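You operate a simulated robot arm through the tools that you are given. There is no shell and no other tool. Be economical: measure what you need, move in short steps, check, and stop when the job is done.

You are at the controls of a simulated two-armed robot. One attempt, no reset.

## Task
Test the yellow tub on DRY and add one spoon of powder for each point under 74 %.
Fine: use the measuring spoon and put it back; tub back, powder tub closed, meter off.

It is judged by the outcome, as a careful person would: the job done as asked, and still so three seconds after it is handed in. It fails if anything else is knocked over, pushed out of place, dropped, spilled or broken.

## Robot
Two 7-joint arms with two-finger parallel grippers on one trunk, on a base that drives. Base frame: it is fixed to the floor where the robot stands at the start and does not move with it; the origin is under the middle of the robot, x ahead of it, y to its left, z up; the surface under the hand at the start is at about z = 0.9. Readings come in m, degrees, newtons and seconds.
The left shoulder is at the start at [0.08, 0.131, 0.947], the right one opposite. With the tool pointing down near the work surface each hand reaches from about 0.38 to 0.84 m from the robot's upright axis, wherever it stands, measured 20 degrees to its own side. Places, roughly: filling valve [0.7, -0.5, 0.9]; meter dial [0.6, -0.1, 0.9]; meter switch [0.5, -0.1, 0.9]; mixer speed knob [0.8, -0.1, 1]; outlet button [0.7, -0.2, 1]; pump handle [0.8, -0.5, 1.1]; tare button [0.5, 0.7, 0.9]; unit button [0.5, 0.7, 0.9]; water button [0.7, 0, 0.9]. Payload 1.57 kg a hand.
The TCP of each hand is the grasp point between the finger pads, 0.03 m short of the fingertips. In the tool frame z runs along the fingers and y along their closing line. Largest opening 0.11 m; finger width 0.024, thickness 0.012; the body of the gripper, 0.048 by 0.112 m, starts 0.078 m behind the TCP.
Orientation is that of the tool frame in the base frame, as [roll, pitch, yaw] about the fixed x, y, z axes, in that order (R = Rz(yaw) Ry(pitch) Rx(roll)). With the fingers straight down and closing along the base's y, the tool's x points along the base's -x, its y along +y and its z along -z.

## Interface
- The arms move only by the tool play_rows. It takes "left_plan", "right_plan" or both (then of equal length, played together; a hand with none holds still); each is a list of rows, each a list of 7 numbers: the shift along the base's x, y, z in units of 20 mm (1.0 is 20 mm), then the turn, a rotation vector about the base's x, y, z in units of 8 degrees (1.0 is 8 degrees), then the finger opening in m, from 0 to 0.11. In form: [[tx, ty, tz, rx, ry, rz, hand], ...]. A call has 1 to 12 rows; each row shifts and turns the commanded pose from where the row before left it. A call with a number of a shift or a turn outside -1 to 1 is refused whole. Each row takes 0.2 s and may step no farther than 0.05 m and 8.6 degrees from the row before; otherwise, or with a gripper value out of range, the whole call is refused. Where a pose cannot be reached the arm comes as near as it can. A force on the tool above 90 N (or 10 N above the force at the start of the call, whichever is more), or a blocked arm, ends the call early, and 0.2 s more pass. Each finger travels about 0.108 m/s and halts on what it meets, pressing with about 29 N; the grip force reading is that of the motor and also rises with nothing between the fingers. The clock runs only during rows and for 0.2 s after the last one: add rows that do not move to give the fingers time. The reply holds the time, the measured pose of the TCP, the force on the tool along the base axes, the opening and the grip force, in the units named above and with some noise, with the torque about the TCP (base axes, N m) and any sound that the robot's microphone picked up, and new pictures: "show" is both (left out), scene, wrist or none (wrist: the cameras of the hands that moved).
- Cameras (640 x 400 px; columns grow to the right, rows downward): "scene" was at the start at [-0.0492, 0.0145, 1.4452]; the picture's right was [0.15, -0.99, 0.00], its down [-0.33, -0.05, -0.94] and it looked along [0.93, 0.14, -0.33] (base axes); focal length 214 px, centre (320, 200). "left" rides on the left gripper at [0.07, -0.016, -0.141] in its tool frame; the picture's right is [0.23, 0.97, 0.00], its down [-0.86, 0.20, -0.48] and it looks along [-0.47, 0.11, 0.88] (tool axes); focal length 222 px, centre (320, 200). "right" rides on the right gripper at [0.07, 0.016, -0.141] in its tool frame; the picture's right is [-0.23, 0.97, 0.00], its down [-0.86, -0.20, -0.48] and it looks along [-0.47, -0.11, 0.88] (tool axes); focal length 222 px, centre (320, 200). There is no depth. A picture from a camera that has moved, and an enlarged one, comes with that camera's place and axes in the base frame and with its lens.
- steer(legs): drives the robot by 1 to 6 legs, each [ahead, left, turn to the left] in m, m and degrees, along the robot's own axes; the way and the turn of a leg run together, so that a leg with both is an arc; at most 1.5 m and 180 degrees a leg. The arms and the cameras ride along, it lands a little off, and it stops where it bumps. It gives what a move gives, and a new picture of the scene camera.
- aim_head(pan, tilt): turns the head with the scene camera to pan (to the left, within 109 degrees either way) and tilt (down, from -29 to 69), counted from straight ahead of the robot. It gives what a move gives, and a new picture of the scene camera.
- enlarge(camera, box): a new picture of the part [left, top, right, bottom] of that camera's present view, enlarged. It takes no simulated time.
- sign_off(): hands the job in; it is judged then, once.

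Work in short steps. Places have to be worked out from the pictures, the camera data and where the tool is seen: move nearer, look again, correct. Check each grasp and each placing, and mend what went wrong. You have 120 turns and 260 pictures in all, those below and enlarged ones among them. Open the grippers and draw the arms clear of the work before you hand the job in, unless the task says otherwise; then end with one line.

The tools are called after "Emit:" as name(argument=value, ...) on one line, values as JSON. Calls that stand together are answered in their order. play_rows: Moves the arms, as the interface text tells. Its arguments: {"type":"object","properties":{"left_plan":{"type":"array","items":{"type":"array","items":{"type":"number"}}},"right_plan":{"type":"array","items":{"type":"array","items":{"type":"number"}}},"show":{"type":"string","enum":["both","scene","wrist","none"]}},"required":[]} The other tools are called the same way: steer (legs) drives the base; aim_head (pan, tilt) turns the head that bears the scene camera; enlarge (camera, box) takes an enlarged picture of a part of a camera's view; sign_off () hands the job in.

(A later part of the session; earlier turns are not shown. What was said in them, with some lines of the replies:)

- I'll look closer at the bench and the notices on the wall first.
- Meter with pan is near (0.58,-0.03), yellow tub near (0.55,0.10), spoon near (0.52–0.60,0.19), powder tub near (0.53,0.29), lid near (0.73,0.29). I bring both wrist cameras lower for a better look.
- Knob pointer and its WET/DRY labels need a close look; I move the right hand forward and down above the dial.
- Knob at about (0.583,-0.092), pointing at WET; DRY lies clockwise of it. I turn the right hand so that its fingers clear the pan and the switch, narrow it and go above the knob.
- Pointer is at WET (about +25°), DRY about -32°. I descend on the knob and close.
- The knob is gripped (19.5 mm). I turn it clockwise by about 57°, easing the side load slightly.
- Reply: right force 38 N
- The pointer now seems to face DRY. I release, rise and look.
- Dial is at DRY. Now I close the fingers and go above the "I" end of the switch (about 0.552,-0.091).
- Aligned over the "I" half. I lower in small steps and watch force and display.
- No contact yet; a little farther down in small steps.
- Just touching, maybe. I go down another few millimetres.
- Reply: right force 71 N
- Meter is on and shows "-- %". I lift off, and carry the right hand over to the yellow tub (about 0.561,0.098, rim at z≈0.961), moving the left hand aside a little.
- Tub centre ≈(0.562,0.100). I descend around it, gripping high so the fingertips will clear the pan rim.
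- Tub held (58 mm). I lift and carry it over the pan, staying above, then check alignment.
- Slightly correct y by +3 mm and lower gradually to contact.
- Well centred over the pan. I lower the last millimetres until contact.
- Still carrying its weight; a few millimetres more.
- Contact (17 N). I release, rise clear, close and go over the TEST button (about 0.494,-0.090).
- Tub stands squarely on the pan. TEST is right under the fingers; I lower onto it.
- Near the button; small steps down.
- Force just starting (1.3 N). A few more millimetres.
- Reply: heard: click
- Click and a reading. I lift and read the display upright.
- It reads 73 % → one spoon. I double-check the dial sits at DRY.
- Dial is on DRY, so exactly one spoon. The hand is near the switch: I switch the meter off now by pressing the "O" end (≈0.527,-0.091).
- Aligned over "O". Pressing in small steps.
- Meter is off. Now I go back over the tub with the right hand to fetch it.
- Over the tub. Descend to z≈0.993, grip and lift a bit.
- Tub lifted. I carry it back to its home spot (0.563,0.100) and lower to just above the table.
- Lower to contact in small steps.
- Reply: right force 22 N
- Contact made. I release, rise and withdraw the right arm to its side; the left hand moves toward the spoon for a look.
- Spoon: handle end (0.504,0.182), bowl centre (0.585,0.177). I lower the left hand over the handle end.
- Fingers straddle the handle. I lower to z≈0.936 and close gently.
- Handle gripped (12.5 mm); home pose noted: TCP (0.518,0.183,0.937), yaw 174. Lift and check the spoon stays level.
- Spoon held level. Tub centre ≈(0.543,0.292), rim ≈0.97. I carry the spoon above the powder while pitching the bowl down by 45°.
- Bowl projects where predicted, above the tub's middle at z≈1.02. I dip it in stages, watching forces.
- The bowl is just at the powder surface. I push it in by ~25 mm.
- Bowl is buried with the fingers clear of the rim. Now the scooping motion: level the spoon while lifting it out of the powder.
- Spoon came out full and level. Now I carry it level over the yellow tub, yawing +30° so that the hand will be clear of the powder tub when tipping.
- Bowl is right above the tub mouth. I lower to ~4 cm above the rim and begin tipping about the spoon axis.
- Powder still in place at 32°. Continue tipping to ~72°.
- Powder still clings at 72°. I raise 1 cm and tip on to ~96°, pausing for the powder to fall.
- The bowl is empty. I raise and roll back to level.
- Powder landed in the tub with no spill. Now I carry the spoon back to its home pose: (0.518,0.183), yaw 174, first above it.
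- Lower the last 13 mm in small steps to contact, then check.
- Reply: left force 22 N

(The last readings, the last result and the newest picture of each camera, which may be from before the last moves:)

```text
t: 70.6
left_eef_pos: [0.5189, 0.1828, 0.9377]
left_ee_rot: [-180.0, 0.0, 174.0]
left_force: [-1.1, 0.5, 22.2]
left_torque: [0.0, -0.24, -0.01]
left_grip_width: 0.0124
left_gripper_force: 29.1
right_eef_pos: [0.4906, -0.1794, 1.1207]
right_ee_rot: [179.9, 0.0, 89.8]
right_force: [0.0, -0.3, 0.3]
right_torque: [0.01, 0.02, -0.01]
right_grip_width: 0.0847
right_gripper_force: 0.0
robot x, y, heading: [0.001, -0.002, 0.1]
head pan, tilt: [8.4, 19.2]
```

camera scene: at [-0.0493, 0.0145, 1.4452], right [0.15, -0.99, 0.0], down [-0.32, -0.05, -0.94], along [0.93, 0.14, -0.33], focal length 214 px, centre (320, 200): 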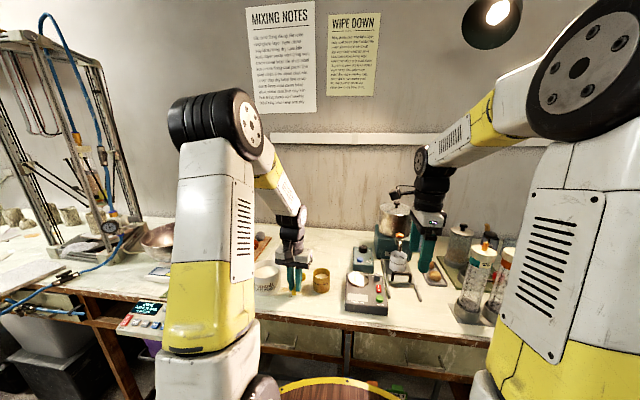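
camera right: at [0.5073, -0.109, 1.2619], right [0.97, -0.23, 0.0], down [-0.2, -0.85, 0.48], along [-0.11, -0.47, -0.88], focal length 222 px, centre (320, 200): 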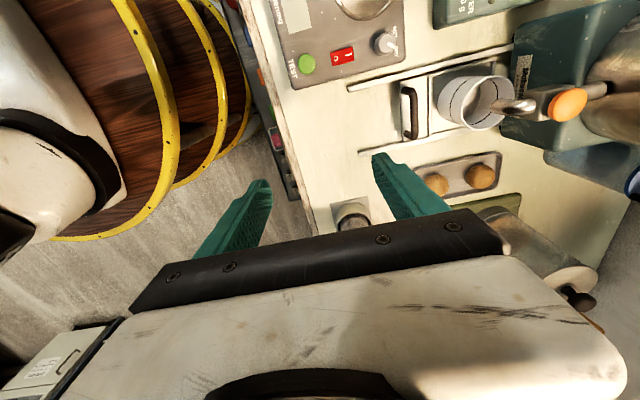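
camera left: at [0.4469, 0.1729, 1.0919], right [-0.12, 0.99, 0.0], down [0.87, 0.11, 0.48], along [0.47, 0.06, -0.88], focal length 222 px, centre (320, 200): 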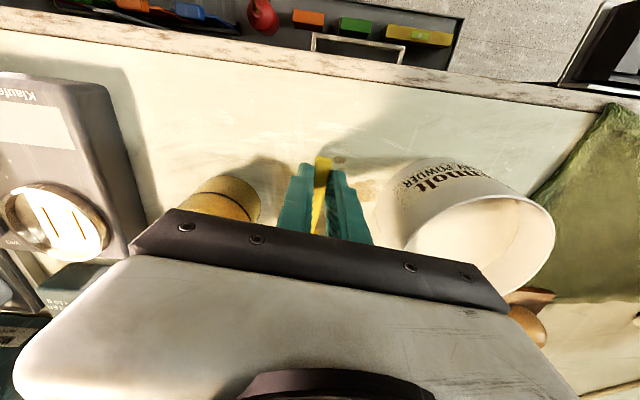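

Contact (22 N). I ease up slightly, open gradually and rise.

Emit:
play_rows(left_plan=[[0, 0, 0.03, 0, 0, 0, 0.02], [0, 0, 0, 0, 0, 0, 0.035], [0, 0, 0, 0, 0, 0, 0.05], [0, 0, 1, 0, 0, 0, 0.05], [0, 0, 1, 0, 0, 0, 0.05], [0, 0, 1, 0, 0, 0, 0.05], [0, 0, 1, 0, 0, 0, 0.05], [0, 0, 1, 0, 0, 0, 0.05], [0, 0.5, 1, 0, 0, 0, 0.05]])

Emit:
enlarge(camera="scene", box=[240, 240, 340, 310])

```text
t: 72.6
left_eef_pos: [0.5189, 0.193, 1.058]
left_ee_rot: [-179.9, -0.3, 174.0]
left_force: [-0.2, 0.5, -1.1]
left_torque: [0.03, 0.02, 0.03]
left_grip_width: 0.05
left_gripper_force: 0.0
right_eef_pos: [0.4907, -0.1786, 1.1206]
right_ee_rot: [180.0, 0.0, 89.8]
right_force: [-0.3, 0.3, 0.0]
right_torque: [0.0, 0.04, 0.0]
right_grip_width: 0.0851
right_gripper_force: 0.0
robot x, y, heading: [-0.0001, -0.0025, 0.1]
head pan, tilt: [8.4, 19.2]
camera scene: at [-0.049, 0.0144, 1.4452], right [0.15, -0.99, 0.0], down [-0.33, -0.05, -0.94], along [0.93, 0.14, -0.33], focal length 214 px, centre (320, 200)
camera left: at [0.4495, 0.1848, 1.2004], right [-0.12, 0.99, 0.0], down [0.87, 0.11, 0.48], along [0.47, 0.06, -0.88], focal length 222 px, centre (320, 200)
```

scene: 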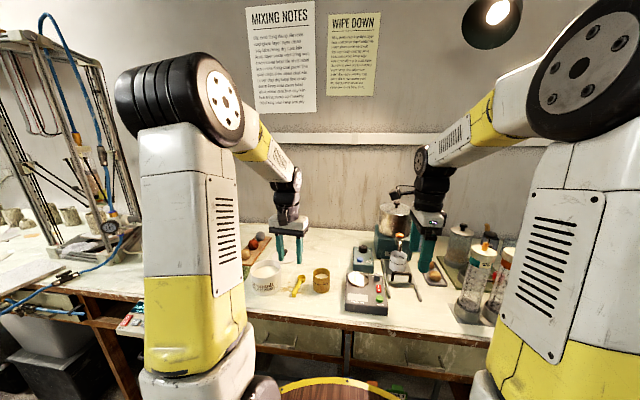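
left: 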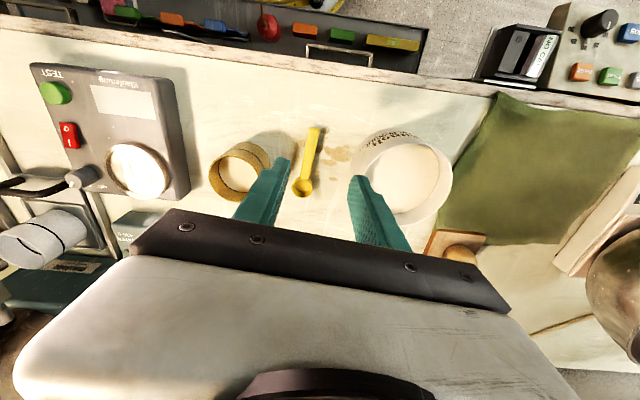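

```text
5.71 times, centred on (290, 275) of scene
camera zoom: at [-0.049, 0.0144, 1.4452], right [0.15, -0.99, 0.0], down [-0.33, -0.05, -0.94], along [0.93, 0.14, -0.33], focal length 1226 px, centre (491, -229)
```

zoom: 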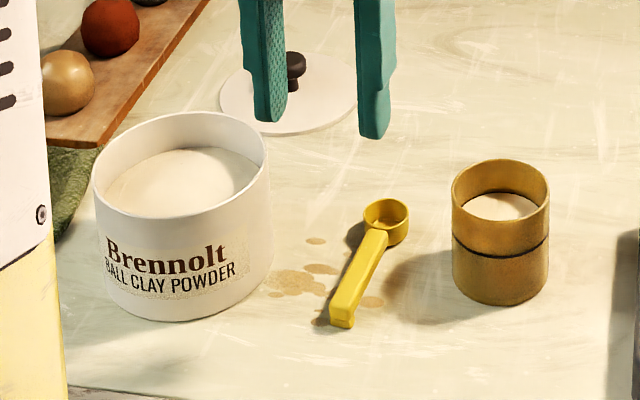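

Spoon lies exactly as before. Next the lid: I move the left hand over the powder tub for a precise look at tub and lid.

Emit:
play_rows(left_plan=[[0, 0.9, 0.2, 0, 0, 0.15, 0.07], [0, 0.9, 0.2, 0, 0, 0.15, 0.09], [0, 0.9, 0.2, 0, 0, 0.15, 0.11], [0, 0.9, 0.2, 0, 0, 0.15, 0.11], [0, 0.9, 0.2, 0, 0, 0.15, 0.11], [0, 0, 0, 0, 0, 0, 0.11]], show="wrist")

Emit:
enlarge(camera="scene", box=[240, 225, 320, 305])

```text
t: 74.0
left_eef_pos: [0.5185, 0.283, 1.0778]
left_ee_rot: [180.0, -0.3, 179.9]
left_force: [-0.4, 0.2, 0.0]
left_torque: [0.04, -0.02, 0.02]
left_grip_width: 0.1101
left_gripper_force: 0.0
right_eef_pos: [0.4921, -0.178, 1.1207]
right_ee_rot: [-180.0, 0.0, 89.7]
right_force: [-0.2, -0.4, -0.7]
right_torque: [0.0, -0.02, 0.04]
right_grip_width: 0.0852
right_gripper_force: 0.1
robot x, y, heading: [-0.0033, -0.0036, -0.2]
head pan, tilt: [8.4, 19.2]
camera left: at [0.4501, 0.2675, 1.2195], right [-0.23, 0.97, 0.0], down [0.86, 0.2, 0.48], along [0.46, 0.11, -0.88], focal length 222 px, centre (320, 200)
```

left: 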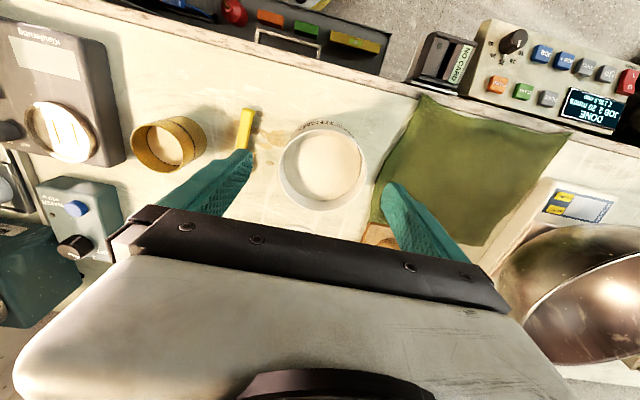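

```text
5.00 times, centred on (280, 265) of scene
camera zoom: at [-0.0491, 0.0145, 1.4452], right [0.15, -0.99, 0.0], down [-0.33, -0.05, -0.94], along [0.93, 0.14, -0.33], focal length 1072 px, centre (520, -125)
```

zoom: 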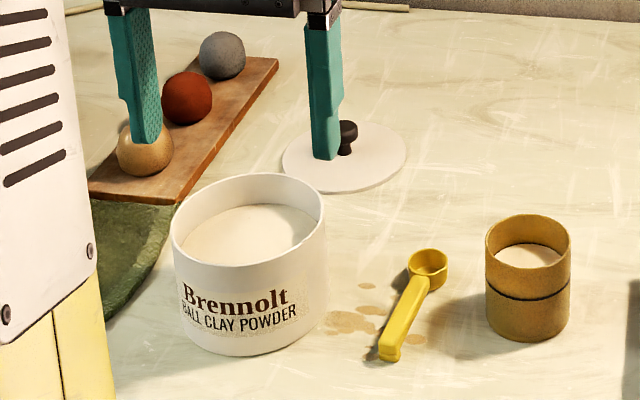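

Emit:
enlarge(camera="left", box=[260, 100, 400, 220])

```text
3.33 times, centred on (330, 160) of left
camera zoom: at [0.4501, 0.2675, 1.2195], right [-0.23, 0.97, 0.0], down [0.86, 0.2, 0.48], along [0.46, 0.11, -0.88], focal length 740 px, centre (287, 333)
```

zoom: 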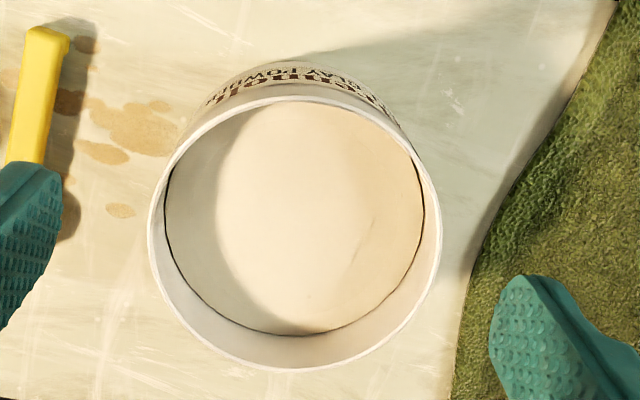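

Tub rim centre ≈(0.540,0.291), rim z≈0.975; lid centre ≈(0.723,0.282), knob top ≈0.934. I go above the lid knob.

Emit:
play_rows(left_plan=[[0.9, 0, 0, 0, 0, 0, 0.09], [0.95, 0, 0, 0, 0, 0, 0.07], [0.95, 0, 0, 0, 0, 0, 0.06], [0.95, 0, 0, 0, 0, 0, 0.06], [0.95, 0, 0, 0, 0, 0, 0.06], [0.95, 0, 0, 0, 0, 0, 0.06], [0.95, 0, 0, 0, 0, 0, 0.06], [0.95, 0, 0, 0, 0, 0, 0.06], [0.95, 0, -0.4, 0, 0, 0, 0.06], [0.95, 0, -0.6, 0, 0, 0, 0.06], [0.8, 0, -0.7, 0, 0, 0, 0.06], [0, 0, 0, 0, 0, 0, 0.06]])

Emit:
enlarge(camera="left", box=[240, 90, 400, 220])

Emit:
enlarge(camera="scene", box=[240, 210, 330, 300])

```text
t: 76.6
left_eef_pos: [0.7244, 0.2815, 1.0424]
left_ee_rot: [-180.0, -0.2, 179.9]
left_force: [-0.8, -0.2, 0.1]
left_torque: [-0.01, -0.01, -0.01]
left_grip_width: 0.0601
left_gripper_force: 0.1
right_eef_pos: [0.4914, -0.179, 1.1216]
right_ee_rot: [180.0, 0.0, 89.8]
right_force: [-0.7, 0.7, 0.4]
right_torque: [0.01, 0.02, -0.02]
right_grip_width: 0.0853
right_gripper_force: 0.0
robot x, y, heading: [0.0008, -0.0024, 0.1]
head pan, tilt: [8.4, 19.2]
camera scene: at [-0.0491, 0.0145, 1.4452], right [0.15, -0.99, 0.0], down [-0.33, -0.05, -0.94], along [0.93, 0.14, -0.33], focal length 214 px, centre (320, 200)
camera left: at [0.6552, 0.2662, 1.1846], right [-0.23, 0.97, 0.0], down [0.86, 0.2, 0.48], along [0.46, 0.11, -0.88], focal length 222 px, centre (320, 200)
```

scene: 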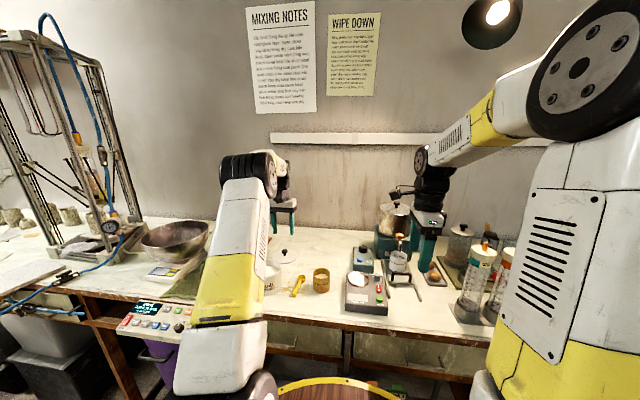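
left: 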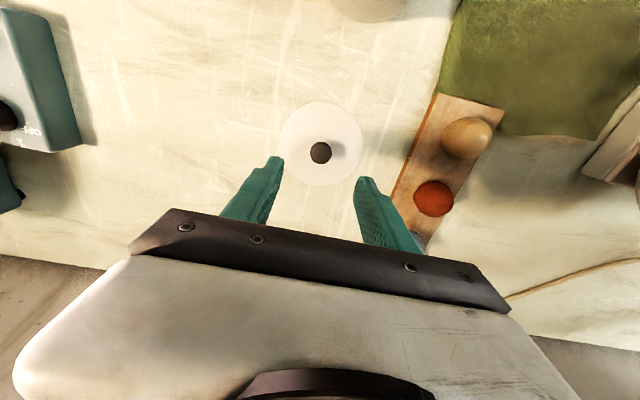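

```text
3.08 times, centred on (320, 155) of left
camera zoom: at [0.6552, 0.2662, 1.1846], right [-0.23, 0.97, 0.0], down [0.86, 0.2, 0.48], along [0.46, 0.11, -0.88], focal length 684 px, centre (320, 338)
```

zoom: 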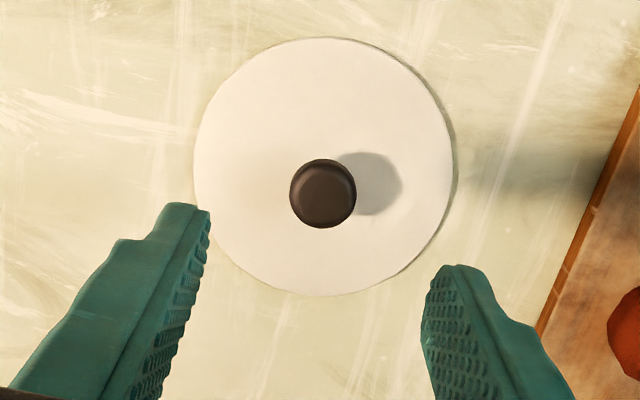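

```text
4.44 times, centred on (285, 255) of scene
camera zoom: at [-0.0491, 0.0145, 1.4452], right [0.15, -0.99, 0.0], down [-0.33, -0.05, -0.94], along [0.93, 0.14, -0.33], focal length 953 px, centre (476, -44)
```

zoom: 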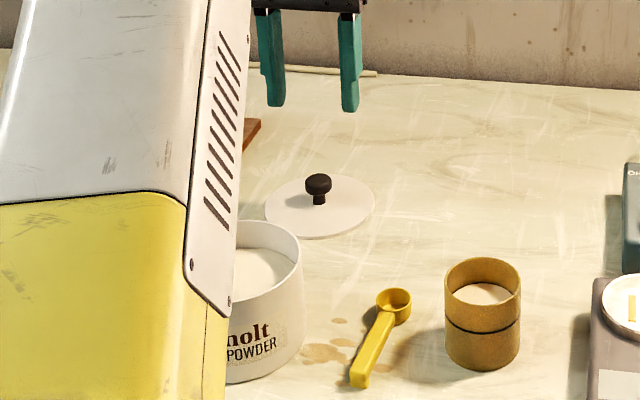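

Knob is at ≈(0.726,0.284). I descend and close on it.

Emit:
play_rows(left_plan=[[0.05, 0.15, -1, 0, 0, 0, 0.06], [0, 0, -1, 0, 0, 0, 0.06], [0, 0, -1, 0, 0, 0, 0.06], [0, 0, -1, 0, 0, 0, 0.06], [0, 0, -0.9, 0, 0, 0, 0.06], [0, 0, 0, 0, 0, 0, 0.045], [0, 0, 0, 0, 0, 0, 0.03], [0, 0, 0, 0, 0, 0, 0.015], [0, 0, 0, 0, 0, 0, 0.015]], show="wrist")

Emit:
enlarge(camera="scene", box=[250, 220, 320, 290])

```text
t: 78.6
left_eef_pos: [0.7239, 0.284, 0.9461]
left_ee_rot: [179.9, -0.2, 179.9]
left_force: [0.0, -0.1, 0.3]
left_torque: [0.0, -0.01, -0.04]
left_grip_width: 0.0229
left_gripper_force: 29.0
right_eef_pos: [0.4913, -0.1782, 1.1207]
right_ee_rot: [179.9, 0.0, 89.8]
right_force: [-0.6, -0.5, 0.0]
right_torque: [0.02, 0.02, 0.01]
right_grip_width: 0.0851
right_gripper_force: 0.2
robot x, y, heading: [-0.0009, -0.0027, -0.2]
head pan, tilt: [8.4, 19.2]
camera left: at [0.656, 0.2691, 1.0872], right [-0.23, 0.97, 0.0], down [0.86, 0.2, 0.48], along [0.46, 0.11, -0.88], focal length 222 px, centre (320, 200)
```

left: 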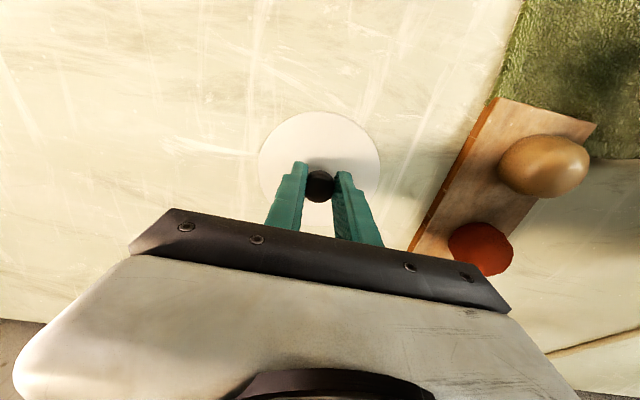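

```text
5.71 times, centred on (285, 255) of scene
camera zoom: at [-0.0491, 0.0145, 1.4452], right [0.15, -0.99, 0.0], down [-0.33, -0.05, -0.94], along [0.93, 0.14, -0.33], focal length 1226 px, centre (520, -114)
```

zoom: 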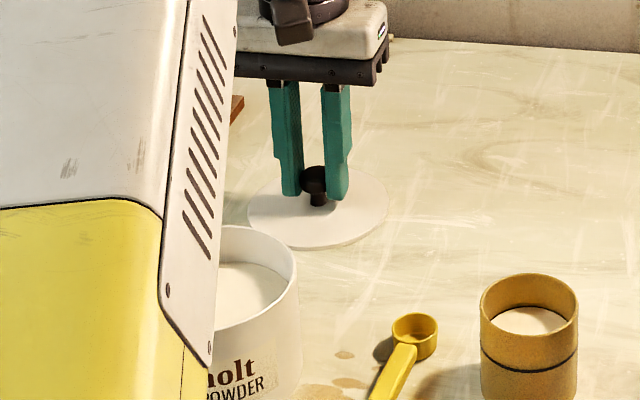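

Knob gripped (22.9 mm). I lift the lid and carry it back over the powder tub.

Emit:
play_rows(left_plan=[[0, 0, 1, 0, 0, 0, 0.015], [0, 0, 1, 0, 0, 0, 0.015], [0, 0, 1, 0, 0, 0, 0.015], [0, 0, 1, 0, 0, 0, 0.015], [0, 0, 1, 0, 0, 0, 0.015], [-0.6, 0.05, 0.8, 0, 0, 0, 0.015], [-0.9, 0.05, 0, 0, 0, 0, 0.015], [-1, 0.05, 0, 0, 0, 0, 0.015], [-1, 0.05, 0, 0, 0, 0, 0.015], [-1, 0.05, 0, 0, 0, 0, 0.015], [-1, 0.05, 0, 0, 0, 0, 0.015], [-1, 0.05, 0, 0, 0, 0, 0.015]], show="none")

Emit:
play_rows(left_plan=[[-1, 0, 0, 0, 0, 0, 0.015], [-1, 0, 0, 0, 0, 0, 0.015], [-0.68, 0, 0, 0, 0, 0, 0.015], [0, 0, 0, 0, 0, 0, 0.015]])

Emit:
enlarge(camera="scene", box=[230, 220, 320, 310])

Emit:
enlarge(camera="left", box=[230, 70, 410, 220])

```text
t: 81.2
left_eef_pos: [0.5955, 0.293, 1.0608]
left_ee_rot: [180.0, -0.2, 179.9]
left_force: [-1.0, 0.3, -0.8]
left_torque: [0.02, 0.03, -0.01]
left_grip_width: 0.0224
left_gripper_force: 28.7
right_eef_pos: [0.4927, -0.1787, 1.1211]
right_ee_rot: [179.9, 0.0, 89.8]
right_force: [1.1, 0.2, -0.3]
right_torque: [0.02, 0.01, -0.03]
right_grip_width: 0.0849
right_gripper_force: 0.1
robot x, y, heading: [0.0002, 0.0012, -0.0]
head pan, tilt: [8.4, 19.2]
```

```text
t: 82.2
left_eef_pos: [0.541, 0.2936, 1.0618]
left_ee_rot: [179.9, -0.2, 180.0]
left_force: [-0.5, -0.7, -0.7]
left_torque: [-0.05, -0.01, -0.03]
left_grip_width: 0.0223
left_gripper_force: 29.0
right_eef_pos: [0.4921, -0.1789, 1.1218]
right_ee_rot: [179.9, 0.0, 89.8]
right_force: [0.3, 0.3, 0.0]
right_torque: [0.02, 0.02, 0.03]
right_grip_width: 0.085
right_gripper_force: 0.0
robot x, y, heading: [-0.0027, 0.0014, 0.0]
head pan, tilt: [8.4, 19.2]
camera scene: at [-0.0491, 0.0145, 1.4452], right [0.15, -0.99, 0.0], down [-0.33, -0.05, -0.94], along [0.93, 0.14, -0.33], focal length 214 px, centre (320, 200)
camera left: at [0.4721, 0.2772, 1.2032], right [-0.23, 0.97, 0.0], down [0.86, 0.2, 0.48], along [0.46, 0.11, -0.88], focal length 222 px, centre (320, 200)
```

scene: 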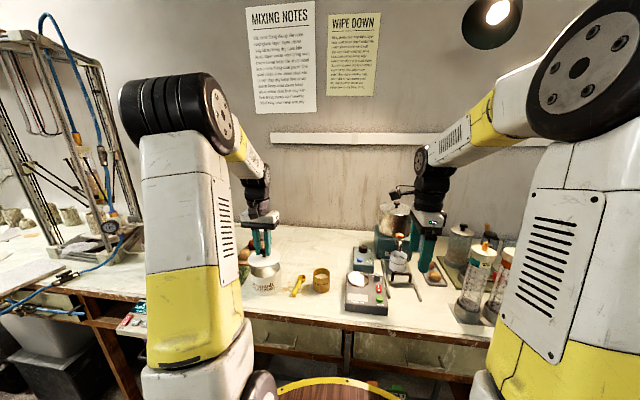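
left: 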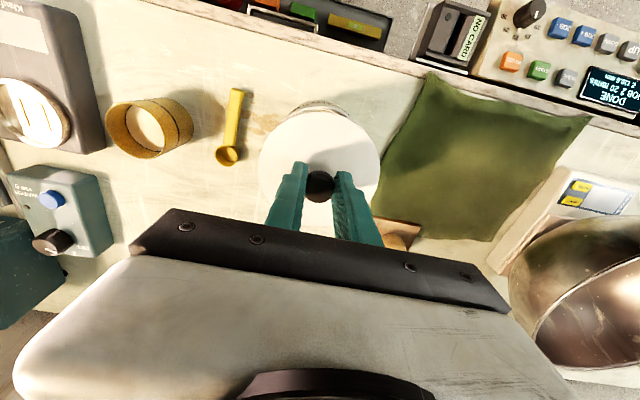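

```text
4.44 times, centred on (275, 265) of scene
camera zoom: at [-0.0491, 0.0145, 1.4452], right [0.15, -0.99, 0.0], down [-0.33, -0.05, -0.94], along [0.93, 0.14, -0.33], focal length 953 px, centre (520, -89)
```

zoom: 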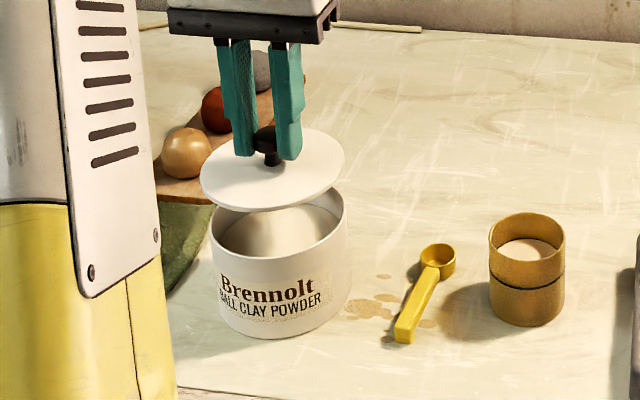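

```text
2.67 times, centred on (320, 145) of left
camera zoom: at [0.4721, 0.2772, 1.2032], right [-0.23, 0.97, 0.0], down [0.86, 0.2, 0.48], along [0.46, 0.11, -0.88], focal length 592 px, centre (320, 347)
```

zoom: 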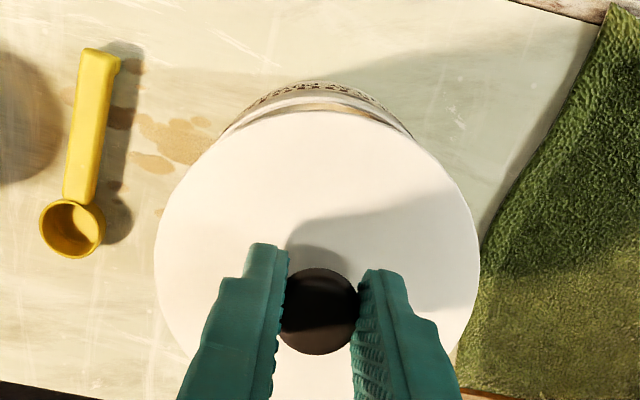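

Lid is aligned with the tub to within ~2 mm. I lower it.

Emit:
play_rows(left_plan=[[0.03, -0.05, -0.7, 0, 0, 0, 0.015], [0.03, -0.03, -0.6, 0, 0, 0, 0.015], [0, 0, -0.4, 0, 0, 0, 0.015], [0, 0, 0, 0, 0, 0, 0.015]], show="none")

Emit:
enlarge(camera="scene", box=[240, 230, 310, 300])

```text
t: 83.2
left_eef_pos: [0.5429, 0.2921, 1.0294]
left_ee_rot: [180.0, -0.2, 179.9]
left_force: [1.0, 0.6, -0.2]
left_torque: [-0.02, 0.0, 0.0]
left_grip_width: 0.0225
left_gripper_force: 29.0
right_eef_pos: [0.4916, -0.1788, 1.1216]
right_ee_rot: [180.0, 0.0, 89.8]
right_force: [-0.6, 0.3, -0.2]
right_torque: [0.0, 0.02, 0.01]
right_grip_width: 0.0851
right_gripper_force: 0.1
robot x, y, heading: [0.0037, -0.0022, 0.1]
head pan, tilt: [8.4, 19.2]
```

```text
5.71 times, centred on (275, 265) of scene
camera zoom: at [-0.0491, 0.0145, 1.4452], right [0.15, -0.99, 0.0], down [-0.33, -0.05, -0.94], along [0.93, 0.14, -0.33], focal length 1226 px, centre (577, -171)
```

zoom: 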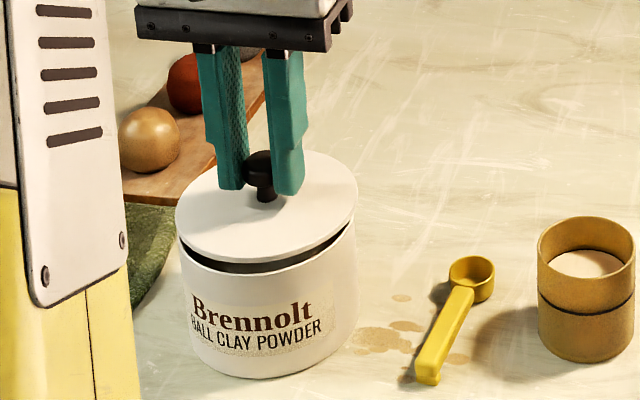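

Centred well. Lower to contact.

Emit:
play_rows(left_plan=[[0, 0, -0.2, 0, 0, 0, 0.015], [0, 0, -0.15, 0, 0, 0, 0.015], [0, 0, -0.1, 0, 0, 0, 0.015], [0, 0, 0, 0, 0, 0, 0.015]], show="none")

Emit:
enlarge(camera="scene", box=[240, 230, 310, 300])

```text
t: 84.2
left_eef_pos: [0.5428, 0.2908, 1.0197]
left_ee_rot: [180.0, -0.1, 179.9]
left_force: [-2.2, -2.0, 12.1]
left_torque: [-0.06, 0.07, -0.03]
left_grip_width: 0.0224
left_gripper_force: 29.7
right_eef_pos: [0.4918, -0.1791, 1.1215]
right_ee_rot: [-180.0, 0.0, 89.8]
right_force: [-0.2, 0.3, 0.6]
right_torque: [-0.01, 0.0, 0.0]
right_grip_width: 0.0851
right_gripper_force: 0.1
robot x, y, heading: [0.0002, -0.0016, 0.0]
head pan, tilt: [8.4, 19.2]
```

```text
5.71 times, centred on (275, 265) of scene
camera zoom: at [-0.0496, 0.0143, 1.4452], right [0.15, -0.99, 0.0], down [-0.32, -0.05, -0.94], along [0.93, 0.14, -0.33], focal length 1226 px, centre (577, -171)
```

zoom: 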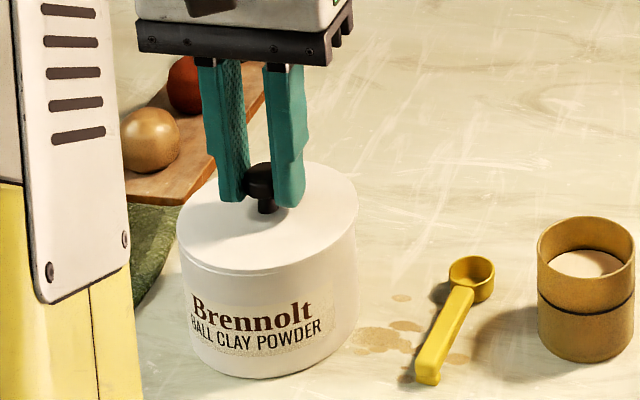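

The lid is seated. I release, rise and withdraw the left hand.

Emit:
play_rows(left_plan=[[0, 0, 0, 0, 0, 0, 0.03], [0, 0, 0, 0, 0, 0, 0.05], [0, 0, 1, 0, 0, 0, 0.05], [0, 0, 1, 0, 0, 0, 0.05], [0, 0, 1, 0, 0, 0, 0.05], [0, 0, 1, 0, 0, 0, 0.05], [-0.5, 0.3, 1, 0, 0, 0, 0.08], [-0.8, 0.3, 1, 0, 0, 0, 0.11], [-0.8, 0.3, 1, 0, 0, 0, 0.11], [-0.8, 0.3, 0.5, 0, 0, 0, 0.11], [-0.8, 0.3, 0.5, 0, 0, 0, 0.11], [0, 0, 0, 0, 0, 0, 0.11]])

Emit:
enlarge(camera="scene", box=[230, 220, 430, 320])

Emit:
enlarge(camera="left", box=[40, 80, 400, 240])

```text
t: 86.8
left_eef_pos: [0.4682, 0.3216, 1.1795]
left_ee_rot: [-179.9, -0.3, 179.9]
left_force: [-0.6, -0.2, 1.2]
left_torque: [0.01, 0.0, -0.03]
left_grip_width: 0.1102
left_gripper_force: 0.1
right_eef_pos: [0.4912, -0.1788, 1.1206]
right_ee_rot: [179.9, -0.1, 89.8]
right_force: [1.2, 0.2, -0.5]
right_torque: [0.01, 0.0, -0.02]
right_grip_width: 0.085
right_gripper_force: 0.0
robot x, y, heading: [-0.0001, -0.0018, 0.2]
head pan, tilt: [8.4, 19.2]
heard: snap
camera scene: at [-0.0492, 0.0145, 1.4452], right [0.15, -0.99, 0.0], down [-0.33, -0.05, -0.94], along [0.93, 0.14, -0.33], focal length 214 px, centre (320, 200)
camera left: at [0.4004, 0.3054, 1.3207], right [-0.23, 0.97, 0.0], down [0.86, 0.2, 0.48], along [0.46, 0.11, -0.88], focal length 222 px, centre (320, 200)
```

scene: 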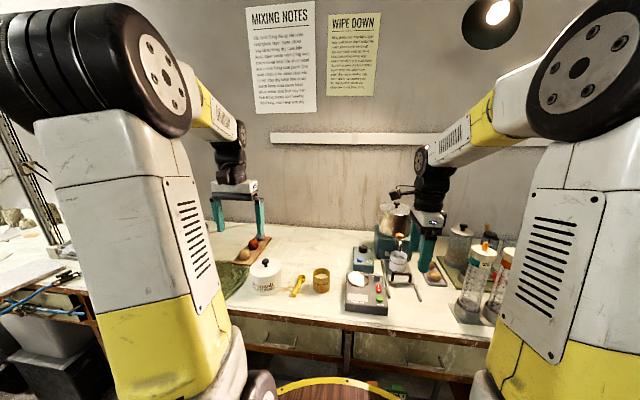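
left: 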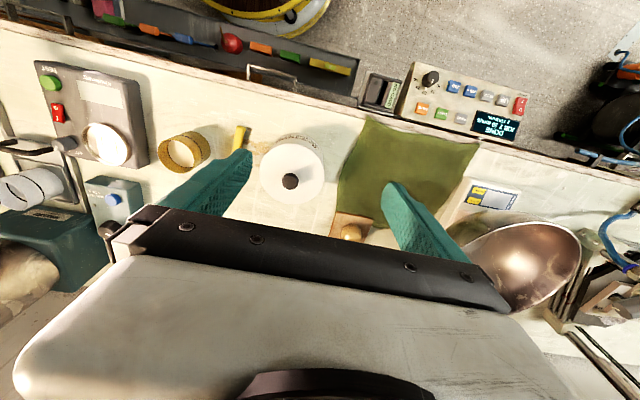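

```text
3.20 times, centred on (330, 270) of scene
camera zoom: at [-0.0492, 0.0145, 1.4452], right [0.15, -0.99, 0.0], down [-0.33, -0.05, -0.94], along [0.93, 0.14, -0.33], focal length 686 px, centre (288, -24)
```

zoom: 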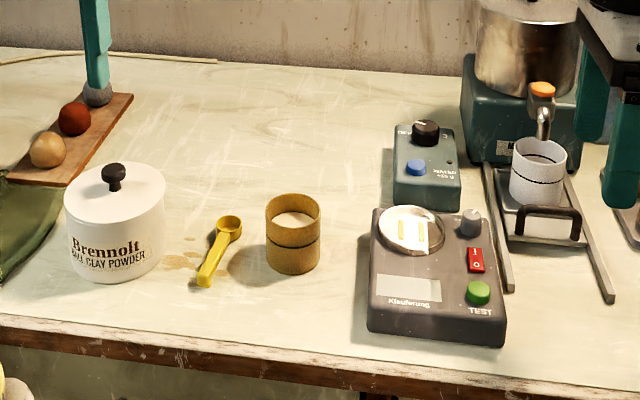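

```text
1.78 times, centred on (220, 160) of left
camera zoom: at [0.4004, 0.3054, 1.3207], right [-0.23, 0.97, 0.0], down [0.86, 0.2, 0.48], along [0.46, 0.11, -0.88], focal length 395 px, centre (498, 271)
```

zoom: 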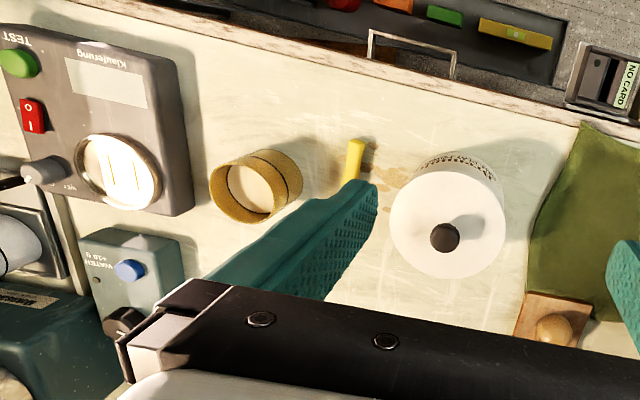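

The lid snapped on, the tub and spoon are back in place, and the meter is dark. Both hands are open and clear, so I hand it in.

Emit:
sign_off()

```text
The job is handed in.
```

The yellow tub tested at 73 % on DRY, so I added one spoon of powder; the spoon and tub are back in place, the powder tub's lid is on, and the meter is off.
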